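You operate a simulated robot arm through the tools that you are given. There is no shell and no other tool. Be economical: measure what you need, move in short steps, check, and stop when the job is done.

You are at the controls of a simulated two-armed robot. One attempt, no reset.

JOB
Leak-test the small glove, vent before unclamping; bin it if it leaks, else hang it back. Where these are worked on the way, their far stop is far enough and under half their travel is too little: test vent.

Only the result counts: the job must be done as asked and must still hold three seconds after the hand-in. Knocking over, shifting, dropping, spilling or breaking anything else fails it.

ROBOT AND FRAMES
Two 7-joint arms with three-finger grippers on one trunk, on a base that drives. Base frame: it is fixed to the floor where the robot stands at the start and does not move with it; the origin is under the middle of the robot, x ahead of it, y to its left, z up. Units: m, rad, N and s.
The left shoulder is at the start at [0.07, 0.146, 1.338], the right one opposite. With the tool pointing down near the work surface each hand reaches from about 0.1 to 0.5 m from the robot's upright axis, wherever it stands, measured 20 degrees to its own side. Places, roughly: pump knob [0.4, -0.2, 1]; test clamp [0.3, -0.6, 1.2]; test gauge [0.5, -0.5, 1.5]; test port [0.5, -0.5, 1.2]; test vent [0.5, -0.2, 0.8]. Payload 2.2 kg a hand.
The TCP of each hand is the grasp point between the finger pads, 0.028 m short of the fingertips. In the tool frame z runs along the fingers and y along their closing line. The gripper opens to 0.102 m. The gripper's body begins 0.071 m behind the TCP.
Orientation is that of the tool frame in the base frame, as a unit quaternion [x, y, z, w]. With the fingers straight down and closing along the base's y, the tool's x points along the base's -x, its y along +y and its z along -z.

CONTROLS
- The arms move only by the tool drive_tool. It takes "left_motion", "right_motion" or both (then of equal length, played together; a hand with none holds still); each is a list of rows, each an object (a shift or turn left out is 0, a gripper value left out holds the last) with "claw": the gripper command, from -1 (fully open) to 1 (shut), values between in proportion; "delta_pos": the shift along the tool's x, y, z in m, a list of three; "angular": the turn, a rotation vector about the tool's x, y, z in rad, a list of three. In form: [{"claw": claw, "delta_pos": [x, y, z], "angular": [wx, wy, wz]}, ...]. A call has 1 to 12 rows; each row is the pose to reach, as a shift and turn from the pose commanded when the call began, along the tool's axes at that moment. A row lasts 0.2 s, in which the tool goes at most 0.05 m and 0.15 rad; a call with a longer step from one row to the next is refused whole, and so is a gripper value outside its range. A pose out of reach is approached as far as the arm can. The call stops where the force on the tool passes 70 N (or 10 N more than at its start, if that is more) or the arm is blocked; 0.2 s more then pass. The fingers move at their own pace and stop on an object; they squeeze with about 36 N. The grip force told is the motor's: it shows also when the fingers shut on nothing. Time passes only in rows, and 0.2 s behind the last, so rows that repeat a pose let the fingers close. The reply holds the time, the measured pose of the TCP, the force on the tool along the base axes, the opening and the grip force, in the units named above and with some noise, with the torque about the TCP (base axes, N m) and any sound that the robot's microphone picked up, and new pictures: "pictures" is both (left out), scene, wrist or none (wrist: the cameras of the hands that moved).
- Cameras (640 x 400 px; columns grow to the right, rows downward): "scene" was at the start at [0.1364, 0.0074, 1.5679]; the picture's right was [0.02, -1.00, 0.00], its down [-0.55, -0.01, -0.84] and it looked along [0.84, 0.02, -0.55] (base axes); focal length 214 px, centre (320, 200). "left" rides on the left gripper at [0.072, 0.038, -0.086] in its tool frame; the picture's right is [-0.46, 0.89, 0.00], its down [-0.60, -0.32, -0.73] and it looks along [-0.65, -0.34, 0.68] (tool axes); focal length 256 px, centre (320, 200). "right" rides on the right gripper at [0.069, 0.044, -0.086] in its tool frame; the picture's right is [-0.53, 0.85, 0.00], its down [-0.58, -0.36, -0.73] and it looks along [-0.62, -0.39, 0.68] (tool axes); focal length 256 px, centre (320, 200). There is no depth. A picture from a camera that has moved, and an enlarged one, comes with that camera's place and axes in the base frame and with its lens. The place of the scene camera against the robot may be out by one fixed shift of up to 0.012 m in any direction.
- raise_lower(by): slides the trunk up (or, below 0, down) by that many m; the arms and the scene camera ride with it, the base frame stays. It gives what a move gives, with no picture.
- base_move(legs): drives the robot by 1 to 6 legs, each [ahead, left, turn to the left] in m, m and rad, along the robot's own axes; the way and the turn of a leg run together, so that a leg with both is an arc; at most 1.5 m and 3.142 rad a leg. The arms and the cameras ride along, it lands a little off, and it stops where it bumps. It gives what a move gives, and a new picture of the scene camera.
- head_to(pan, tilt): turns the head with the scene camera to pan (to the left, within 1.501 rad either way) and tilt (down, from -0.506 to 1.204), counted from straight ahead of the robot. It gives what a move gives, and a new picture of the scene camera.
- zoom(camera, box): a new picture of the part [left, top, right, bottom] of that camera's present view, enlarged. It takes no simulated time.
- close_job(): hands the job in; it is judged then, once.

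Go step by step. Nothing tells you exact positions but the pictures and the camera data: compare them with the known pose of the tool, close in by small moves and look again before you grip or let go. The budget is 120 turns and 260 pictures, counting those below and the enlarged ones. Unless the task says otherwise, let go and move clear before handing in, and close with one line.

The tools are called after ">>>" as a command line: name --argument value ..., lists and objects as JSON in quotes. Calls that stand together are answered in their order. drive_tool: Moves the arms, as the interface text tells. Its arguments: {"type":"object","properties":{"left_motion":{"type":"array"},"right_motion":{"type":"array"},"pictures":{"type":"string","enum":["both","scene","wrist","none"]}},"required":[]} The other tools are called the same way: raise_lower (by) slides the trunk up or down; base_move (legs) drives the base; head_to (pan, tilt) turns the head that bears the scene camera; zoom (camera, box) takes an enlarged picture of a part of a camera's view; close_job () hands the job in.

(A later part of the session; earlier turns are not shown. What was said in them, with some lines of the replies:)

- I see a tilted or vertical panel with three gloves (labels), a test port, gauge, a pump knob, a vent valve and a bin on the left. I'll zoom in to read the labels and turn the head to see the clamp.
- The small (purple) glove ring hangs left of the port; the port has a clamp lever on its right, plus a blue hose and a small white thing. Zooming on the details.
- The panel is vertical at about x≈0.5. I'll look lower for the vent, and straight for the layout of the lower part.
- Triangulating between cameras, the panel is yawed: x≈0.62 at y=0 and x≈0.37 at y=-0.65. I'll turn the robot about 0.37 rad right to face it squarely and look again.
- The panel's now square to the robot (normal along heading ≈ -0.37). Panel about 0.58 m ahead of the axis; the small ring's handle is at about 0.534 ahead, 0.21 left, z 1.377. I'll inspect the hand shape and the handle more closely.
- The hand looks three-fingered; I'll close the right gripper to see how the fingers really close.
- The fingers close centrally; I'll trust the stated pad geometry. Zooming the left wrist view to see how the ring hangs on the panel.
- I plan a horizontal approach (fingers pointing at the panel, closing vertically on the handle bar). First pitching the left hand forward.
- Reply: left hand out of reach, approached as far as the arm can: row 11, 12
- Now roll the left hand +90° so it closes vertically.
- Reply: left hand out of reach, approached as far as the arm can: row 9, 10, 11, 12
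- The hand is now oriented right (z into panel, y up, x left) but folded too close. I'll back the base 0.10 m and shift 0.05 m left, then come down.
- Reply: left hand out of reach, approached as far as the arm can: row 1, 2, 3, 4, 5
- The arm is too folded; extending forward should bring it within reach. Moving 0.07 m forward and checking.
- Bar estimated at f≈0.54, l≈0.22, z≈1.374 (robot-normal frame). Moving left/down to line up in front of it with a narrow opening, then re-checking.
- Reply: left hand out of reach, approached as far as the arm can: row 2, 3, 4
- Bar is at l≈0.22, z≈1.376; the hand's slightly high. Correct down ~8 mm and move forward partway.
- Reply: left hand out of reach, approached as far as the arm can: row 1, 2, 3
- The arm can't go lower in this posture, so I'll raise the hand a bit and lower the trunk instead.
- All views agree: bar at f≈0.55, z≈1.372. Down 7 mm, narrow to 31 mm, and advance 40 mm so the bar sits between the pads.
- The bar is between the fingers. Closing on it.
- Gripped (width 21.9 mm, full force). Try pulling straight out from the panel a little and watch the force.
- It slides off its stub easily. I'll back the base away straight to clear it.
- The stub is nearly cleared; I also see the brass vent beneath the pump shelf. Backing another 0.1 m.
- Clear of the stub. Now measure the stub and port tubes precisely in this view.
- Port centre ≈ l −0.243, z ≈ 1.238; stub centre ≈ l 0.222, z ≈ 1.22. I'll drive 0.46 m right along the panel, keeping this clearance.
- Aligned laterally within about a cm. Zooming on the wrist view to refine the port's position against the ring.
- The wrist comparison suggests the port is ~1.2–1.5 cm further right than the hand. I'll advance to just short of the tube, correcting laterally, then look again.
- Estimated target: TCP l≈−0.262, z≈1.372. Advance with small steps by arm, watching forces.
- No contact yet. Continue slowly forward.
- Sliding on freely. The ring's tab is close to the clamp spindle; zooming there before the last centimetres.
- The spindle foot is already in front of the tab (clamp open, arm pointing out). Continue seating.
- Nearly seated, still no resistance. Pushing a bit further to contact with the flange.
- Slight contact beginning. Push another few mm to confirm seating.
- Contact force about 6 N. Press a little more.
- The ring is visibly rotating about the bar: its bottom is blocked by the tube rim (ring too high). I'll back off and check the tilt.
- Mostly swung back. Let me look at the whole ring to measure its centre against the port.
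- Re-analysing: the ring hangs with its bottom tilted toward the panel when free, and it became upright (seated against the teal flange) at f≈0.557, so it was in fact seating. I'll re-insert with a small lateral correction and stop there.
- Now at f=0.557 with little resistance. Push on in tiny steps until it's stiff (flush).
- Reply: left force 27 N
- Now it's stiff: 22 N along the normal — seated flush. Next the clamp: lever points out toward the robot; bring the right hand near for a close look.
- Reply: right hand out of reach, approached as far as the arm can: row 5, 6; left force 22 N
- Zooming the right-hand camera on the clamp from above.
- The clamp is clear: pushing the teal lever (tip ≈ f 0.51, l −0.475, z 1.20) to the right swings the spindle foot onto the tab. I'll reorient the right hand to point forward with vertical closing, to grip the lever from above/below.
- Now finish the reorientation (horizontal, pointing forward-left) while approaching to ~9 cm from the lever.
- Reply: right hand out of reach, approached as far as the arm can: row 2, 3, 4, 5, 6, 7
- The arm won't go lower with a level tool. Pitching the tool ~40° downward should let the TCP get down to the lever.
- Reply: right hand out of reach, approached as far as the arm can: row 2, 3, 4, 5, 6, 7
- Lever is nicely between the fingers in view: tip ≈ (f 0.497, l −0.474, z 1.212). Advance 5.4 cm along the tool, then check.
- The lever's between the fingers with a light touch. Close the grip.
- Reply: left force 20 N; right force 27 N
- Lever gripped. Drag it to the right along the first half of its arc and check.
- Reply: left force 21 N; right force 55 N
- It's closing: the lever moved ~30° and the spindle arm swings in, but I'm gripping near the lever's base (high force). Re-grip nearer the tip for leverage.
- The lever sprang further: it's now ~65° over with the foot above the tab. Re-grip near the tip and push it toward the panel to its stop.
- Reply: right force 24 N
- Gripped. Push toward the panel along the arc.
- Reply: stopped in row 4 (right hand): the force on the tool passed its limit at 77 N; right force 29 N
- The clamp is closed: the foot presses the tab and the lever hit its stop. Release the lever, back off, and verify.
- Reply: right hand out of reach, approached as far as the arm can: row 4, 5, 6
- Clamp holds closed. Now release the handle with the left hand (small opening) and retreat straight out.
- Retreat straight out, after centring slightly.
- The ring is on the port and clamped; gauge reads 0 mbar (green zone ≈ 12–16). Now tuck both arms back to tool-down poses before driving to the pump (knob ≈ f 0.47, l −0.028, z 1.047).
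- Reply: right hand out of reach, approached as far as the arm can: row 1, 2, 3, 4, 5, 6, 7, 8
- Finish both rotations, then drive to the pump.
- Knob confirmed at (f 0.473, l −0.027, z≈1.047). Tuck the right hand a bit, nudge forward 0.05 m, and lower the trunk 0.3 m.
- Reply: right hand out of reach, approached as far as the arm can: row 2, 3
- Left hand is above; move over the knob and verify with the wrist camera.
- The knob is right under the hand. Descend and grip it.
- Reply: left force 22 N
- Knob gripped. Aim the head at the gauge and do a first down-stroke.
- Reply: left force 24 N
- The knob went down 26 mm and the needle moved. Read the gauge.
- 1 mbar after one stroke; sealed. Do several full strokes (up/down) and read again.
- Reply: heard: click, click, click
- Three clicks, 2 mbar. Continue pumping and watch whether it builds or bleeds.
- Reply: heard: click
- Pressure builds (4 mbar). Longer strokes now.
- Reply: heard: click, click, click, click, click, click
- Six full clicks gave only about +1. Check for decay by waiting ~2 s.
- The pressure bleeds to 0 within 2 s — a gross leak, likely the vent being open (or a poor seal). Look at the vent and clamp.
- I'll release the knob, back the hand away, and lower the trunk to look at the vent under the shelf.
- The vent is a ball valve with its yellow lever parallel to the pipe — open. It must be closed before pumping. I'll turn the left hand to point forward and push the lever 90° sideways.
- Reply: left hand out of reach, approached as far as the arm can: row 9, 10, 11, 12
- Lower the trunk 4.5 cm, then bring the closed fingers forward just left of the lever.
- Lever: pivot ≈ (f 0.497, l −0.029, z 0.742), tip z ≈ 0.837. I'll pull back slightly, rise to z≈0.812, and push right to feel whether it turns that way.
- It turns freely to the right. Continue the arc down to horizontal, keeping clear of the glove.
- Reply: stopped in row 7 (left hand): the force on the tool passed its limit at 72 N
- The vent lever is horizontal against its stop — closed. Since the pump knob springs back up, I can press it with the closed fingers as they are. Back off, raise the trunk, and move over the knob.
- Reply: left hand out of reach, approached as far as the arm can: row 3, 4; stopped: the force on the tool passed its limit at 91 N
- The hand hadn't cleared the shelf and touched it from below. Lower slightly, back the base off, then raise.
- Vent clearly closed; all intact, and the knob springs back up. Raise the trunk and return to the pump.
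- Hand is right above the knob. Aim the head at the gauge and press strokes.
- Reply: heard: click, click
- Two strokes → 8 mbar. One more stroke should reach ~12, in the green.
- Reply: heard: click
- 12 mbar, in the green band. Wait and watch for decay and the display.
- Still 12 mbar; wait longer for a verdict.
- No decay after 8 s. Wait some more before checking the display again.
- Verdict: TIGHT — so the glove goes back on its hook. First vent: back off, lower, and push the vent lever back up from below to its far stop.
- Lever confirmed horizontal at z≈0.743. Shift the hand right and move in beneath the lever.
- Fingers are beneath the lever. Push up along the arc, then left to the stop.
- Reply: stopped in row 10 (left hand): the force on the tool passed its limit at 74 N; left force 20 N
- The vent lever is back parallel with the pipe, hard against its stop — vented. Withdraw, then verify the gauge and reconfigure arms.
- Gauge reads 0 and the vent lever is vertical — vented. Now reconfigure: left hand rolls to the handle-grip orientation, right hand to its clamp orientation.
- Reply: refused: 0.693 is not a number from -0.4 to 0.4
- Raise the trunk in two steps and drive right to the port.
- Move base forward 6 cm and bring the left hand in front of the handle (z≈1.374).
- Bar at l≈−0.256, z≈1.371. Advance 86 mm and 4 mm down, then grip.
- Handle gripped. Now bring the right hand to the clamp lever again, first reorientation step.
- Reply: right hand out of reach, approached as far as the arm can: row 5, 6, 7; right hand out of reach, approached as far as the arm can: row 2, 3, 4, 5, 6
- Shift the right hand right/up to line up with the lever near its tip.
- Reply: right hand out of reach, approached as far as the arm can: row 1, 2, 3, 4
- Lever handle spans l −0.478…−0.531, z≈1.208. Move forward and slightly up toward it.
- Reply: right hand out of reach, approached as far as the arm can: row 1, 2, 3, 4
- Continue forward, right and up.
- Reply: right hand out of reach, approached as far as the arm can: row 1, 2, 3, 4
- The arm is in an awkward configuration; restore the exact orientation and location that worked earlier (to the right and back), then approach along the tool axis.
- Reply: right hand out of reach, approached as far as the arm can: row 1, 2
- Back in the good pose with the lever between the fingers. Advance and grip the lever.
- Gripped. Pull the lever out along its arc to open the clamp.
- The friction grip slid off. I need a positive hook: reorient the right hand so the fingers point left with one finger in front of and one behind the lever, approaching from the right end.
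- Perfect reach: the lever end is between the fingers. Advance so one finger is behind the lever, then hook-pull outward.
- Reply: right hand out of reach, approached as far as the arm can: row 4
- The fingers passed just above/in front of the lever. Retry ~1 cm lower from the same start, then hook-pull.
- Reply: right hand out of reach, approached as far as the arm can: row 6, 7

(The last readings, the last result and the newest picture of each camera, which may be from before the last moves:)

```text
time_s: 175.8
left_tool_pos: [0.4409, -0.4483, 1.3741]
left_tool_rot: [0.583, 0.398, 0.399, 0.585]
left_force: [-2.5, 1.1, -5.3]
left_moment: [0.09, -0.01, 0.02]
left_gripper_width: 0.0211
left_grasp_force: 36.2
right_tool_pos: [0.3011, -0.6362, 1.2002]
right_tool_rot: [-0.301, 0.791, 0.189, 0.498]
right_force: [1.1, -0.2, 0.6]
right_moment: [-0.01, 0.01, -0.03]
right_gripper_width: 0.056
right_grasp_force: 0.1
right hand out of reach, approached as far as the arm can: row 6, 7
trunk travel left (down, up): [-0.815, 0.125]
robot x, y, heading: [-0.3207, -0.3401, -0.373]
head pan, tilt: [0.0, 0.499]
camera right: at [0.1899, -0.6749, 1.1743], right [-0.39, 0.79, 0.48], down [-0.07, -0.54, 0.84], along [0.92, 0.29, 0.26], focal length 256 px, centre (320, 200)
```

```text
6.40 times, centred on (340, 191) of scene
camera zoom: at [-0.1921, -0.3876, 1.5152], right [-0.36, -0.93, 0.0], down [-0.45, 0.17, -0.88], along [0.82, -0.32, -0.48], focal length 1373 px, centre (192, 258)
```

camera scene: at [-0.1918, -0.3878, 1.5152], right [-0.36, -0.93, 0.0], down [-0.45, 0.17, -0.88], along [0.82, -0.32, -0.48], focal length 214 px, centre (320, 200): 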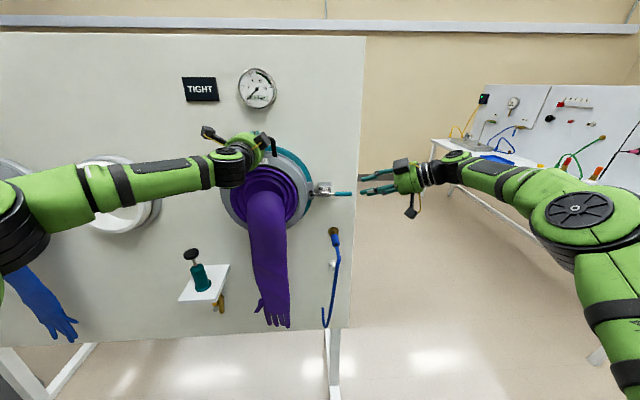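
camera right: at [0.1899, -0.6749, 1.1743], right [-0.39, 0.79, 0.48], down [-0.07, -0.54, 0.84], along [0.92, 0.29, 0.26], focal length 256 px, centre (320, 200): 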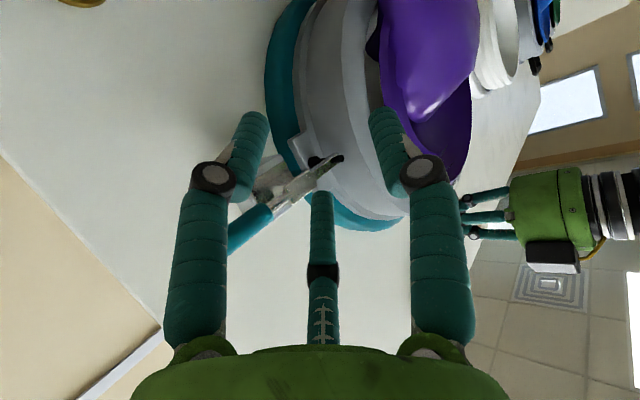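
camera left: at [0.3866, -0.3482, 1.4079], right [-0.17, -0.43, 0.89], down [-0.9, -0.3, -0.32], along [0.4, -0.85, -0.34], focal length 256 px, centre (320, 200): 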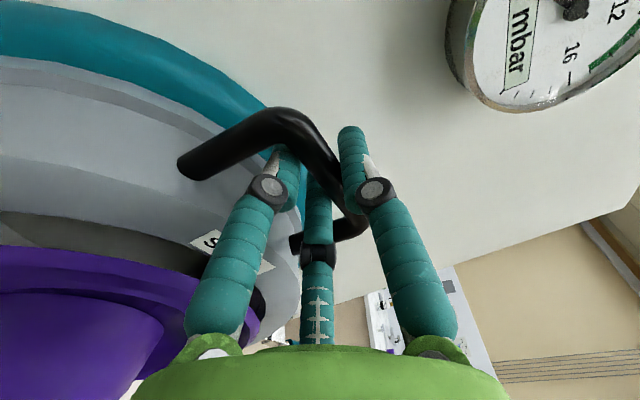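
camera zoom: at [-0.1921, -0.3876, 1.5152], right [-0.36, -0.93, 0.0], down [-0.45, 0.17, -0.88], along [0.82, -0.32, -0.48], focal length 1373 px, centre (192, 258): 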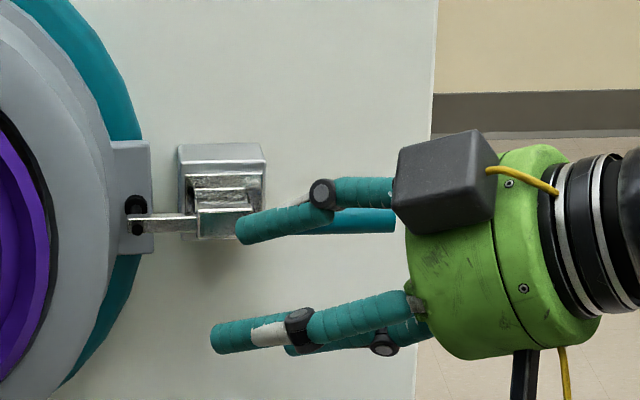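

Still missed. Go to the insertion point and stop there to look.

>>> drive_tool --right_motion '[{"claw": -0.1, "delta_pos": [0, 0, -0.045]}, {"claw": -0.1, "delta_pos": [0, -0.034, -0.08]}, {"claw": -0.1, "delta_pos": [0, -0.067, -0.095]}, {"claw": -0.1, "delta_pos": [0, -0.067, -0.06]}, {"claw": -0.1, "delta_pos": [0, -0.067, -0.035]}, {"claw": -0.1, "delta_pos": [0, -0.067, -0.025]}]' --pictures "wrist"

>>> zoom --camera "scene" --box '[290, 160, 390, 222]'

```text
time_s: 177.2
left_tool_pos: [0.4409, -0.4474, 1.3719]
left_tool_rot: [0.582, 0.398, 0.401, 0.585]
left_force: [-0.6, 1.1, -3.8]
left_moment: [0.03, -0.03, 0.0]
left_gripper_width: 0.021
left_grasp_force: 35.9
right_tool_pos: [0.3282, -0.6995, 1.2099]
right_tool_rot: [-0.301, 0.791, 0.189, 0.498]
right_force: [0.8, 0.2, 0.5]
right_moment: [0.01, -0.02, 0.0]
right_gripper_width: 0.0562
right_grasp_force: 0.2
trunk travel left (down, up): [-0.815, 0.125]
robot x, y, heading: [-0.3231, -0.3446, -0.37]
head pan, tilt: [0.0, 0.499]
camera right: at [0.2174, -0.7383, 1.1844], right [-0.39, 0.78, 0.48], down [-0.07, -0.55, 0.84], along [0.92, 0.29, 0.26], focal length 256 px, centre (320, 200)
```

right: 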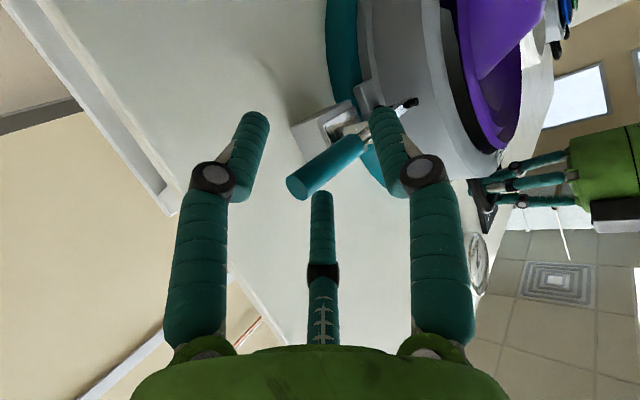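

```text
6.40 times, centred on (340, 191) of scene
camera zoom: at [-0.1918, -0.3877, 1.5152], right [-0.36, -0.93, 0.0], down [-0.45, 0.17, -0.88], along [0.82, -0.32, -0.48], focal length 1373 px, centre (192, 258)
```

zoom: 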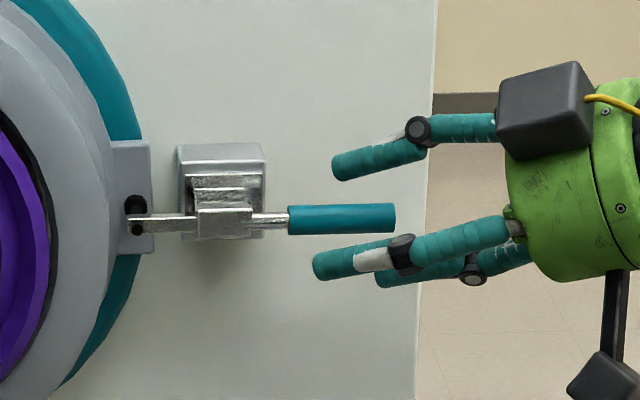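

Now the lever tip is between the fingers. Advance a bit more, close on it (one finger behind), and pull along the arc.

>>> drive_tool --right_motion '[{"claw": -0.1, "delta_pos": [0.001, -0.003, 0.01]}, {"claw": 0.2, "delta_pos": [0.002, -0.006, 0.018]}, {"claw": 1, "delta_pos": [0.002, -0.006, 0.018]}, {"claw": 1, "delta_pos": [0.002, -0.006, 0.018]}, {"claw": 1, "delta_pos": [0.003, 0.008, 0.015]}, {"claw": 1, "delta_pos": [0.005, 0.022, 0.011]}, {"claw": 1, "delta_pos": [0.004, 0.036, 0.012]}, {"claw": 1, "delta_pos": [0.003, 0.05, 0.016]}, {"claw": 1, "delta_pos": [0.003, 0.05, 0.016]}]' --pictures "wrist"

>>> zoom --camera "scene" --box '[290, 160, 390, 222]'

```text
time_s: 179.2
left_tool_pos: [0.4391, -0.4471, 1.3727]
left_tool_rot: [0.582, 0.398, 0.398, 0.587]
left_force: [-4.6, 0.7, -1.9]
left_moment: [0.02, 0.0, -0.18]
left_gripper_width: 0.0212
left_grasp_force: 36.0
right_tool_pos: [0.3034, -0.6492, 1.197]
right_tool_rot: [-0.306, 0.791, 0.192, 0.494]
right_force: [-0.3, 0.7, -4.6]
right_moment: [0.17, -0.28, -0.05]
right_gripper_width: 0.0019
right_grasp_force: 31.4
right hand out of reach, approached as far as the arm can: row 1, 2, 3, 4
trunk travel left (down, up): [-0.815, 0.125]
robot x, y, heading: [-0.3203, -0.3422, -0.374]
head pan, tilt: [0.0, 0.499]
camera right: at [0.1929, -0.6893, 1.1721], right [-0.39, 0.78, 0.48], down [-0.05, -0.54, 0.84], along [0.92, 0.31, 0.26], focal length 256 px, centre (320, 200)
```

right: 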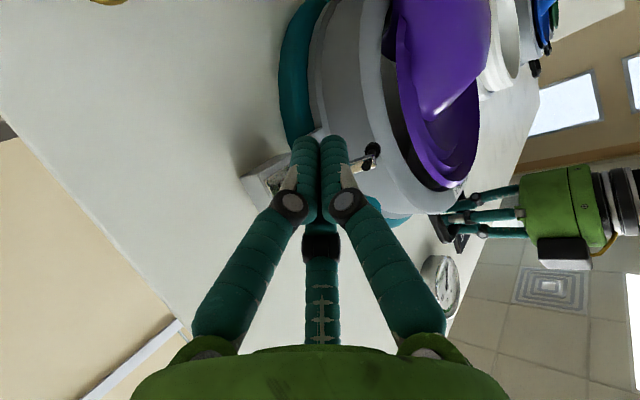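

```text
6.40 times, centred on (340, 191) of scene
camera zoom: at [-0.1916, -0.3853, 1.515], right [-0.36, -0.93, 0.0], down [-0.45, 0.17, -0.88], along [0.82, -0.32, -0.48], focal length 1373 px, centre (192, 258)
```

zoom: 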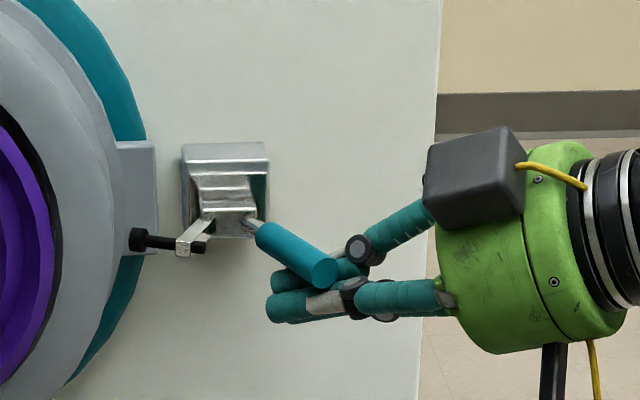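

The lever came open. It should go slightly further to match its original stop so the foot clears the tab; nudge it left with the fingertips.

>>> drive_tool --right_motion '[{"claw": 1, "delta_pos": [0, 0, -0.025]}, {"claw": 1, "delta_pos": [0, 0, -0.05]}, {"claw": 1, "delta_pos": [-0.003, -0.004, -0.05]}, {"claw": 1, "delta_pos": [-0.006, 0.0, -0.035]}, {"claw": 1, "delta_pos": [-0.012, 0.006, -0.022]}, {"claw": 1, "delta_pos": [-0.0174, 0.012, -0.009]}, {"claw": 1, "delta_pos": [-0.022, 0.017, 0.002]}, {"claw": 1, "delta_pos": [-0.025, 0.021, 0.01]}]' --pictures "none"

>>> zoom --camera "scene" --box '[290, 160, 390, 222]'

```text
time_s: 181.0
left_tool_pos: [0.437, -0.4599, 1.3734]
left_tool_rot: [0.584, 0.397, 0.405, 0.581]
left_force: [3.2, 16.4, -10.4]
left_moment: [1.37, -0.5, 0.13]
left_gripper_width: 0.0212
left_grasp_force: 36.3
right_tool_pos: [0.2984, -0.6535, 1.2116]
right_tool_rot: [-0.29, 0.796, 0.182, 0.5]
right_force: [-31.6, -50.8, -12.5]
right_moment: [-0.32, 0.14, -0.47]
right_gripper_width: 0.0059
right_grasp_force: 32.0
trunk travel left (down, up): [-0.815, 0.125]
robot x, y, heading: [-0.318, -0.3419, -0.372]
head pan, tilt: [0.0, 0.499]
```

```text
6.40 times, centred on (340, 191) of scene
camera zoom: at [-0.1983, -0.4026, 1.5149], right [-0.37, -0.93, -0.01], down [-0.44, 0.18, -0.88], along [0.82, -0.32, -0.48], focal length 1373 px, centre (192, 258)
```

zoom: 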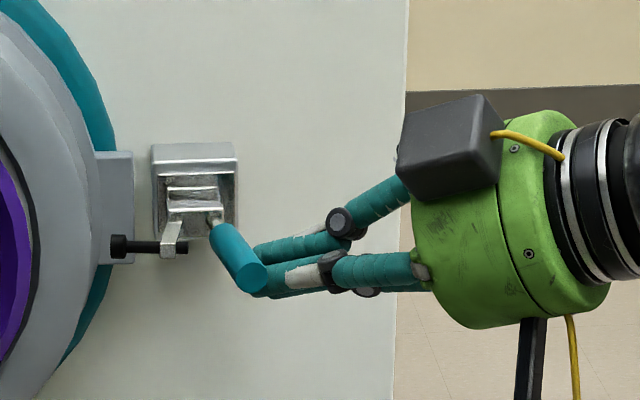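

The lever is now at its open stop and the foot clears like at the start. Retreat the right hand, then pull the ring off by backing the base.

>>> drive_tool --right_motion '[{"claw": 1, "delta_pos": [0, -0.005, -0.03]}, {"claw": 1, "delta_pos": [0, -0.01, -0.06]}, {"claw": 1, "delta_pos": [0, -0.01, -0.1]}, {"claw": 1, "delta_pos": [0, -0.01, -0.1]}]' --pictures "none"

>>> base_move --legs '[[-0.1, 0, 0]]'

>>> zoom --camera "left" --box '[0, 0, 640, 400]'

```text
time_s: 182.0
left_tool_pos: [0.4391, -0.4488, 1.373]
left_tool_rot: [0.582, 0.398, 0.4, 0.585]
left_force: [-4.0, -2.2, -6.4]
left_moment: [-0.48, 0.27, -0.13]
left_gripper_width: 0.0209
left_grasp_force: 35.6
right_tool_pos: [0.2426, -0.6924, 1.2638]
right_tool_rot: [-0.302, 0.79, 0.191, 0.498]
right_force: [0.6, 0.0, 0.0]
right_moment: [0.02, 0.0, 0.0]
right_gripper_width: 0.0022
right_grasp_force: 31.4
trunk travel left (down, up): [-0.815, 0.125]
robot x, y, heading: [-0.3229, -0.3408, -0.371]
head pan, tilt: [0.0, 0.499]
```

```text
time_s: 183.2
left_tool_pos: [0.3506, -0.4122, 1.369]
left_tool_rot: [0.583, 0.4, 0.399, 0.584]
left_force: [0.4, 0.1, -5.2]
left_moment: [-0.01, -0.19, 0.01]
left_gripper_width: 0.0209
left_grasp_force: 36.0
right_tool_pos: [0.155, -0.6589, 1.2589]
right_tool_rot: [-0.301, 0.791, 0.192, 0.496]
right_force: [0.3, 0.4, -0.5]
right_moment: [0.01, -0.01, 0.04]
right_gripper_width: 0.0021
right_grasp_force: 31.3
trunk travel left (down, up): [-0.815, 0.125]
robot x, y, heading: [-0.4157, -0.3023, -0.371]
head pan, tilt: [0.0, 0.499]
camera scene: at [-0.28, -0.3533, 1.5145], right [-0.36, -0.93, 0.0], down [-0.45, 0.18, -0.88], along [0.82, -0.32, -0.48], focal length 214 px, centre (320, 200)
```

scene: 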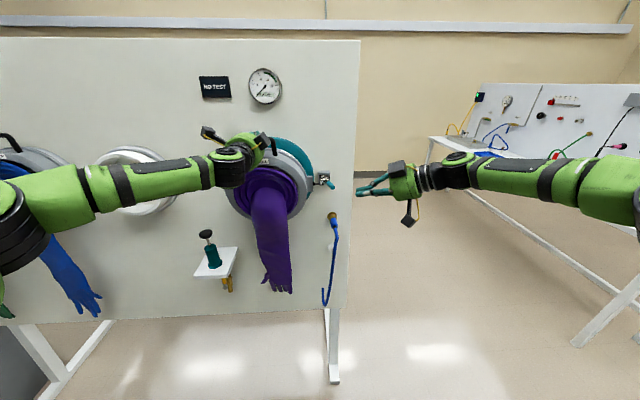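

```text
1.00 times, centred on (320, 200) of left (not enlarged: the box is as wide or as high as the picture)
camera zoom: at [0.2983, -0.314, 1.4056], right [-0.17, -0.43, 0.89], down [-0.9, -0.3, -0.32], along [0.4, -0.85, -0.34], focal length 256 px, centre (320, 200)
```

zoom: 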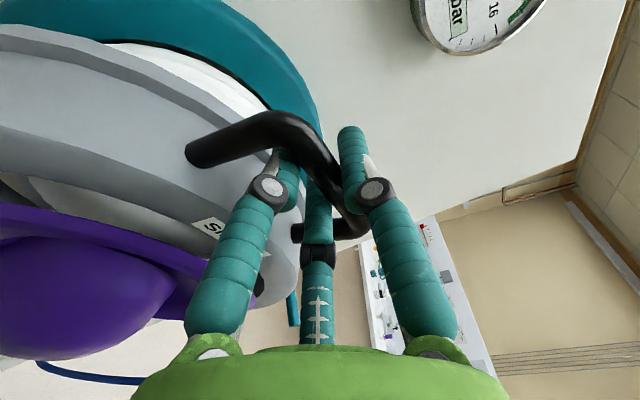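

Ring is sliding off. Back off further, then drive left 0.477 m to the stub.

>>> base_move --legs '[[-0.15, 0, 0], [0, 0.475, 0]]'

>>> zoom --camera "left" --box '[0, 0, 640, 400]'

```text
time_s: 187.0
left_tool_pos: [0.3792, 0.0865, 1.3719]
left_tool_rot: [0.582, 0.399, 0.402, 0.584]
left_force: [1.0, 0.2, -4.7]
left_moment: [0.02, -0.07, 0.01]
left_gripper_width: 0.0206
left_grasp_force: 35.8
right_tool_pos: [0.1858, -0.1606, 1.261]
right_tool_rot: [-0.302, 0.79, 0.191, 0.498]
right_force: [-0.2, -0.3, 0.0]
right_moment: [0.0, 0.02, 0.0]
right_gripper_width: 0.0023
right_grasp_force: 31.3
trunk travel left (down, up): [-0.815, 0.125]
robot x, y, heading: [-0.3808, 0.1902, -0.369]
head pan, tilt: [0.0, 0.499]
camera scene: at [-0.2519, 0.1425, 1.5151], right [-0.36, -0.93, 0.0], down [-0.45, 0.17, -0.88], along [0.82, -0.32, -0.48], focal length 214 px, centre (320, 200)
```

scene: 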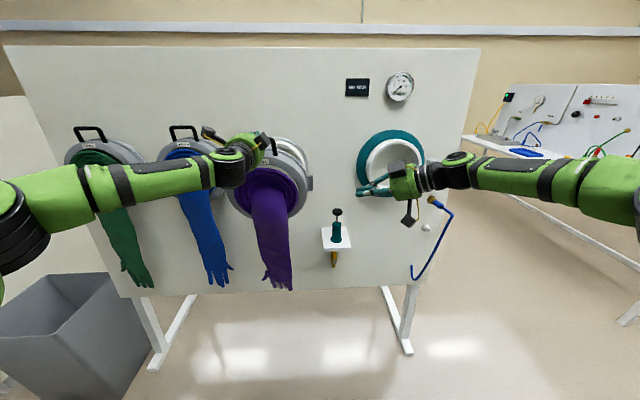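

```text
1.00 times, centred on (320, 200) of left (not enlarged: the box is as wide or as high as the picture)
camera zoom: at [0.3266, 0.1834, 1.4085], right [-0.17, -0.43, 0.88], down [-0.9, -0.3, -0.32], along [0.41, -0.85, -0.34], focal length 256 px, centre (320, 200)
```

zoom: 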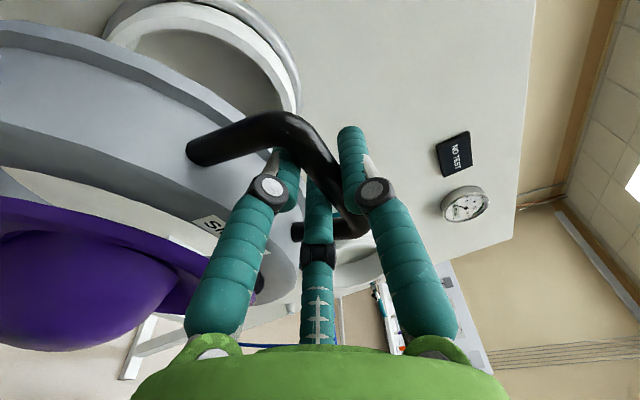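

Aligned (l 0.218, z 1.372). Retract the arm 10 cm for working range, drive forward 25 cm, then check before final arm insertion.

>>> drive_tool --left_motion '[{"claw": 1, "delta_pos": [0, 0, -0.025]}, {"claw": 1, "delta_pos": [0, 0, -0.05]}, {"claw": 1, "delta_pos": [0, 0, -0.075]}, {"claw": 1, "delta_pos": [0, 0, -0.1]}]' --pictures "none"

>>> base_move --legs '[[0.22, 0.0, 0]]'

>>> zoom --camera "left" --box '[0, 0, 640, 400]'

```text
time_s: 188.0
left_tool_pos: [0.2837, 0.1261, 1.3719]
left_tool_rot: [0.581, 0.4, 0.402, 0.584]
left_force: [-0.6, -0.1, -5.2]
left_moment: [0.08, -0.03, -0.03]
left_gripper_width: 0.0212
left_grasp_force: 35.9
right_tool_pos: [0.1848, -0.1585, 1.2616]
right_tool_rot: [-0.302, 0.79, 0.19, 0.498]
right_force: [-0.5, -0.2, 0.4]
right_moment: [0.01, 0.0, 0.01]
right_gripper_width: 0.002
right_grasp_force: 30.9
trunk travel left (down, up): [-0.815, 0.125]
robot x, y, heading: [-0.3814, 0.1928, -0.371]
head pan, tilt: [0.0, 0.499]
```

```text
time_s: 189.7
left_tool_pos: [0.49, 0.0459, 1.3722]
left_tool_rot: [0.583, 0.4, 0.401, 0.583]
left_force: [-2.3, -1.1, -8.6]
left_moment: [-0.08, 0.21, 0.0]
left_gripper_width: 0.0208
left_grasp_force: 36.0
right_tool_pos: [0.3913, -0.2384, 1.2619]
right_tool_rot: [-0.303, 0.79, 0.19, 0.498]
right_force: [-0.3, -0.1, 0.4]
right_moment: [0.03, -0.01, 0.02]
right_gripper_width: 0.0021
right_grasp_force: 31.4
trunk travel left (down, up): [-0.815, 0.125]
robot x, y, heading: [-0.1739, 0.1098, -0.367]
head pan, tilt: [0.0, 0.499]
camera scene: at [-0.0465, 0.0656, 1.5153], right [-0.36, -0.93, 0.0], down [-0.45, 0.17, -0.88], along [0.82, -0.31, -0.48], focal length 214 px, centre (320, 200)
```

scene: 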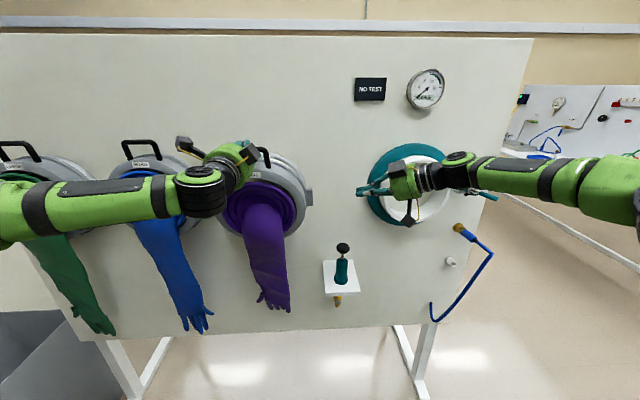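

```text
1.00 times, centred on (320, 200) of left (not enlarged: the box is as wide or as high as the picture)
camera zoom: at [0.4368, 0.1433, 1.4084], right [-0.17, -0.43, 0.89], down [-0.9, -0.3, -0.32], along [0.41, -0.85, -0.34], focal length 256 px, centre (320, 200)
```

zoom: 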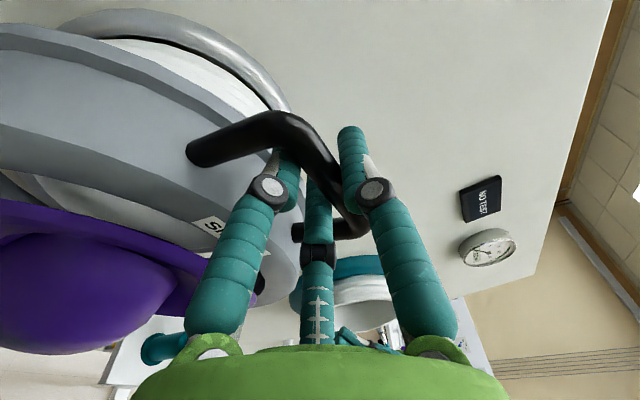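

Lined up (l 0.220, z 1.372), ring at the stub's mouth. Slide it on with the arm in small steps.

>>> drive_tool --left_motion '[{"claw": 1, "delta_pos": [0, 0, 0.015]}, {"claw": 1, "delta_pos": [0, 0, 0.03]}, {"claw": 1, "delta_pos": [0, 0, 0.045]}, {"claw": 1, "delta_pos": [0, 0, 0.06]}, {"claw": 1, "delta_pos": [0, 0, 0.075]}, {"claw": 1, "delta_pos": [0, 0, 0.088]}, {"claw": 1, "delta_pos": [0, 0, 0.088]}]' --pictures "both"

```text
time_s: 191.3
left_tool_pos: [0.575, 0.0135, 1.3702]
left_tool_rot: [0.582, 0.401, 0.401, 0.583]
left_force: [-1.4, 0.7, -5.7]
left_moment: [0.04, -0.09, -0.07]
left_gripper_width: 0.021
left_grasp_force: 36.1
right_tool_pos: [0.393, -0.2369, 1.2616]
right_tool_rot: [-0.304, 0.79, 0.191, 0.497]
right_force: [0.8, -0.1, -0.5]
right_moment: [-0.01, -0.03, 0.0]
right_gripper_width: 0.0022
right_grasp_force: 31.4
trunk travel left (down, up): [-0.815, 0.125]
robot x, y, heading: [-0.1748, 0.1099, -0.371]
head pan, tilt: [0.0, 0.499]
camera scene: at [-0.0452, 0.0657, 1.5152], right [-0.36, -0.93, 0.0], down [-0.45, 0.17, -0.88], along [0.82, -0.31, -0.48], focal length 214 px, centre (320, 200)
camera left: at [0.5214, 0.1118, 1.4072], right [-0.17, -0.43, 0.89], down [-0.9, -0.3, -0.32], along [0.41, -0.85, -0.34], focal length 256 px, centre (320, 200)
```

scene: 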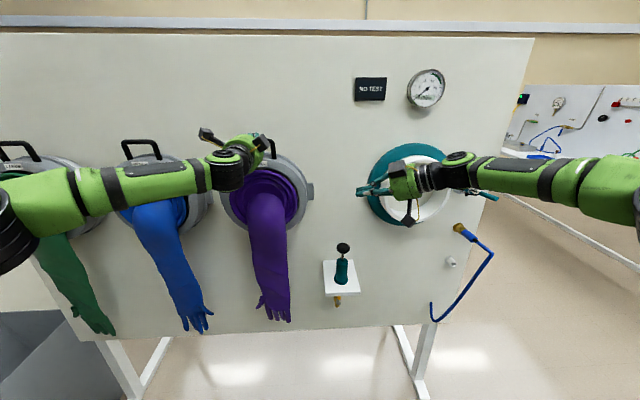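
left: 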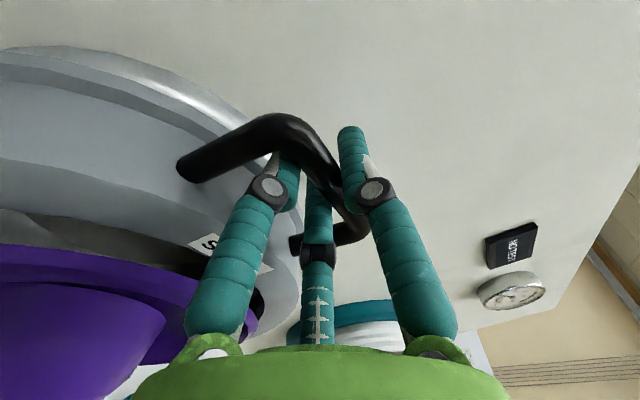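

Nearly on (f 0.531). Push the last bit until firm.

>>> drive_tool --left_motion '[{"claw": 1, "delta_pos": [0, 0, 0.004]}, {"claw": 1, "delta_pos": [0, 0, 0.008]}, {"claw": 1, "delta_pos": [0, 0, 0.012]}, {"claw": 1, "delta_pos": [0, 0, 0.016]}]' --pictures "wrist"

>>> zoom --camera "scene" --box '[200, 120, 340, 240]'

```text
time_s: 192.3
left_tool_pos: [0.5892, 0.0096, 1.3724]
left_tool_rot: [0.581, 0.4, 0.402, 0.583]
left_force: [-3.3, 1.2, -6.5]
left_moment: [0.14, -0.01, -0.18]
left_gripper_width: 0.0208
left_grasp_force: 36.1
right_tool_pos: [0.3915, -0.2381, 1.2623]
right_tool_rot: [-0.303, 0.79, 0.19, 0.497]
right_force: [0.2, 0.7, 0.0]
right_moment: [0.02, -0.01, -0.03]
right_gripper_width: 0.0022
right_grasp_force: 31.0
trunk travel left (down, up): [-0.815, 0.125]
robot x, y, heading: [-0.1721, 0.1074, -0.368]
head pan, tilt: [0.0, 0.499]
camera left: at [0.535, 0.1068, 1.4086], right [-0.17, -0.43, 0.89], down [-0.9, -0.3, -0.32], along [0.41, -0.85, -0.34], focal length 256 px, centre (320, 200)
```

left: 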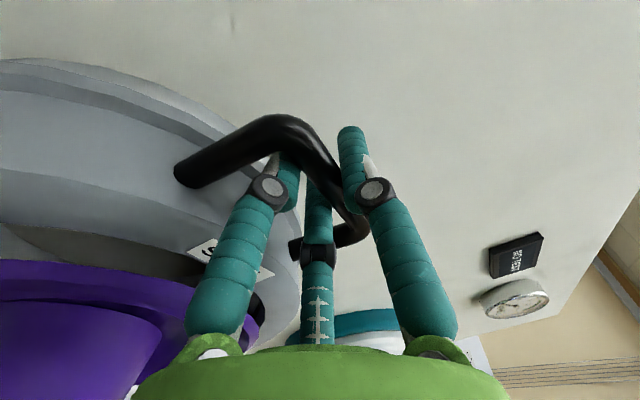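

```text
3.33 times, centred on (270, 180) of scene
camera zoom: at [-0.0462, 0.0661, 1.5153], right [-0.36, -0.93, 0.0], down [-0.45, 0.17, -0.88], along [0.82, -0.31, -0.48], focal length 715 px, centre (487, 267)
```

zoom: 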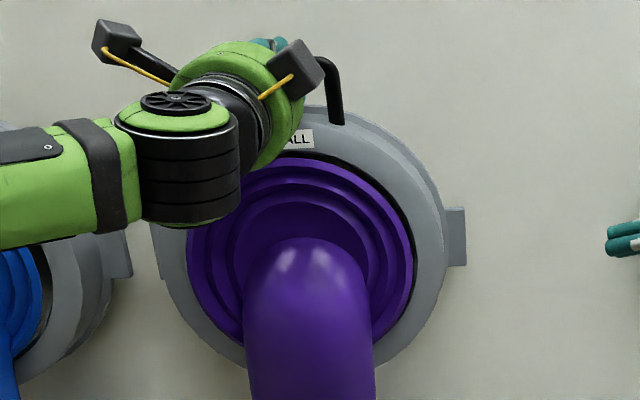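

The ring is fully on the stub. Release gently, then retreat straight out and check.

>>> drive_tool --left_motion '[{"claw": 1, "delta_pos": [0, -0.002, 0]}, {"claw": 0.35, "delta_pos": [0, -0.002, 0]}, {"claw": 0.35, "delta_pos": [0, -0.002, 0]}, {"claw": 0.35, "delta_pos": [0, -0.002, 0]}]' --pictures "wrist"

```text
time_s: 193.3
left_tool_pos: [0.5876, 0.0075, 1.37]
left_tool_rot: [0.582, 0.4, 0.401, 0.584]
left_force: [-1.2, -1.4, 1.6]
left_moment: [0.0, 0.03, 0.03]
left_gripper_width: 0.032
left_grasp_force: 0.1
right_tool_pos: [0.3913, -0.2377, 1.2613]
right_tool_rot: [-0.303, 0.789, 0.191, 0.499]
right_force: [0.5, 0.0, -0.3]
right_moment: [0.0, 0.01, 0.01]
right_gripper_width: 0.002
right_grasp_force: 31.3
trunk travel left (down, up): [-0.815, 0.125]
robot x, y, heading: [-0.1761, 0.1088, -0.367]
head pan, tilt: [0.0, 0.499]
camera left: at [0.5335, 0.1053, 1.4068], right [-0.17, -0.43, 0.89], down [-0.9, -0.3, -0.32], along [0.41, -0.85, -0.34], focal length 256 px, centre (320, 200)
```

left: 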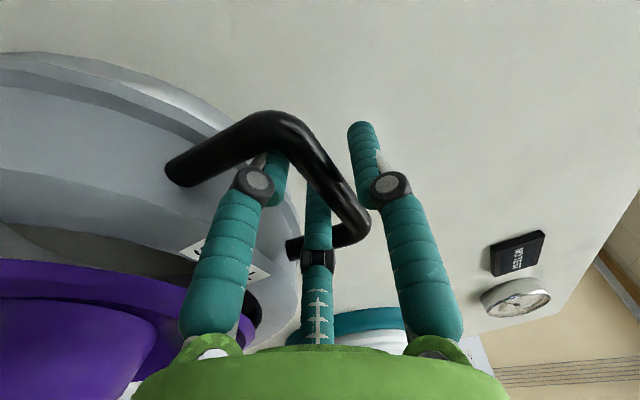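

Bar is free between the fingers. Retreat straight back and up, then inspect.

>>> drive_tool --left_motion '[{"claw": 0.35, "delta_pos": [0, 0.001, -0.015]}, {"claw": 0.35, "delta_pos": [0, 0.001, -0.03]}, {"claw": 0.35, "delta_pos": [0, 0.002, -0.06]}, {"claw": 0.35, "delta_pos": [0, 0.02, -0.09]}, {"claw": 0.35, "delta_pos": [0, 0.05, -0.12]}, {"claw": 0.35, "delta_pos": [0, 0.07, -0.15]}]' --pictures "none"

>>> base_move --legs '[[-0.2, 0, 0]]'

>>> zoom --camera "scene" --box '[180, 110, 400, 320]'

>>> zoom --camera "left" --box '[0, 0, 640, 400]'

```text
time_s: 194.7
left_tool_pos: [0.4453, 0.066, 1.441]
left_tool_rot: [0.582, 0.401, 0.401, 0.583]
left_force: [0.4, 0.6, 0.4]
left_moment: [0.0, 0.0, 0.0]
left_gripper_width: 0.0331
left_grasp_force: 0.0
right_tool_pos: [0.3893, -0.2364, 1.2646]
right_tool_rot: [-0.304, 0.789, 0.191, 0.499]
right_force: [-1.6, 0.1, -0.2]
right_moment: [-0.04, 0.0, 0.0]
right_gripper_width: 0.0023
right_grasp_force: 31.4
trunk travel left (down, up): [-0.815, 0.125]
robot x, y, heading: [-0.1724, 0.1097, -0.368]
head pan, tilt: [0.0, 0.499]
```

```text
time_s: 196.3
left_tool_pos: [0.2644, 0.1335, 1.4385]
left_tool_rot: [0.584, 0.401, 0.4, 0.582]
left_force: [-0.4, 0.2, -0.2]
left_moment: [0.01, 0.02, -0.01]
left_gripper_width: 0.0331
left_grasp_force: 0.0
right_tool_pos: [0.2069, -0.1686, 1.2599]
right_tool_rot: [-0.302, 0.791, 0.192, 0.497]
right_force: [0.7, -1.5, 0.1]
right_moment: [0.01, 0.0, 0.05]
right_gripper_width: 0.002
right_grasp_force: 31.0
trunk travel left (down, up): [-0.815, 0.125]
robot x, y, heading: [-0.3616, 0.1824, -0.368]
head pan, tilt: [0.0, 0.499]
camera scene: at [-0.229, 0.1356, 1.5147], right [-0.36, -0.93, 0.0], down [-0.45, 0.17, -0.88], along [0.82, -0.32, -0.48], focal length 214 px, centre (320, 200)
```

scene: 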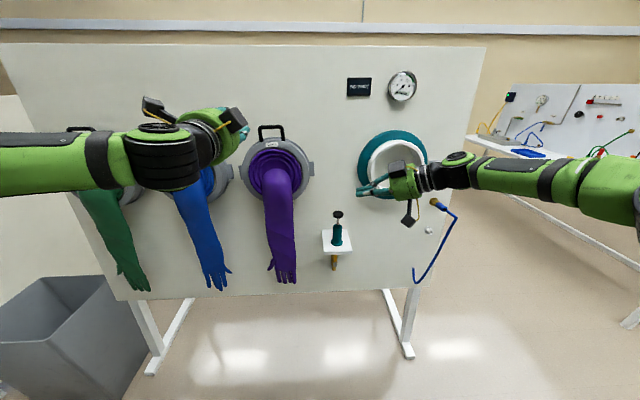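

```text
1.90 times, centred on (290, 215) of scene
camera zoom: at [-0.229, 0.1356, 1.5147], right [-0.36, -0.93, 0.0], down [-0.45, 0.17, -0.88], along [0.82, -0.32, -0.48], focal length 408 px, centre (377, 171)
```

zoom: 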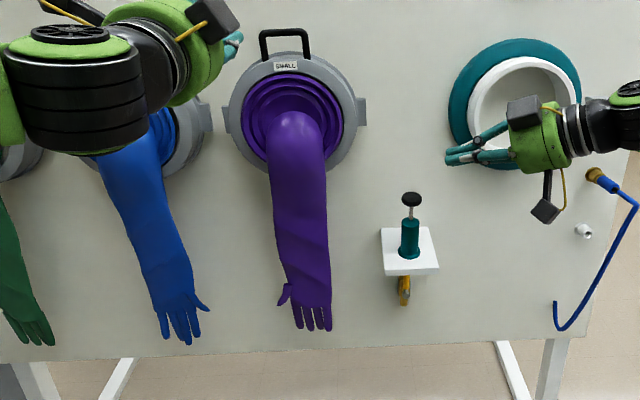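

```text
1.00 times, centred on (320, 200) of left (not enlarged: the box is as wide or as high as the picture)
camera zoom: at [0.2104, 0.2309, 1.475], right [-0.17, -0.43, 0.89], down [-0.9, -0.3, -0.32], along [0.4, -0.85, -0.34], focal length 256 px, centre (320, 200)
```

zoom: 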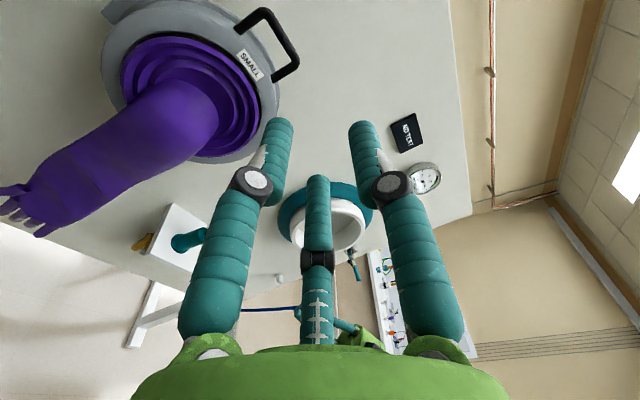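

The small glove hangs flat on its stub again. The clamp and vent are open as they were found, and both hands are clear. Handing in.

>>> close_job

```text
The job is handed in.
```

The small glove tested TIGHT, holding 12 mbar with no drop. I vented it fully, unclamped it and hung it back on its stub.
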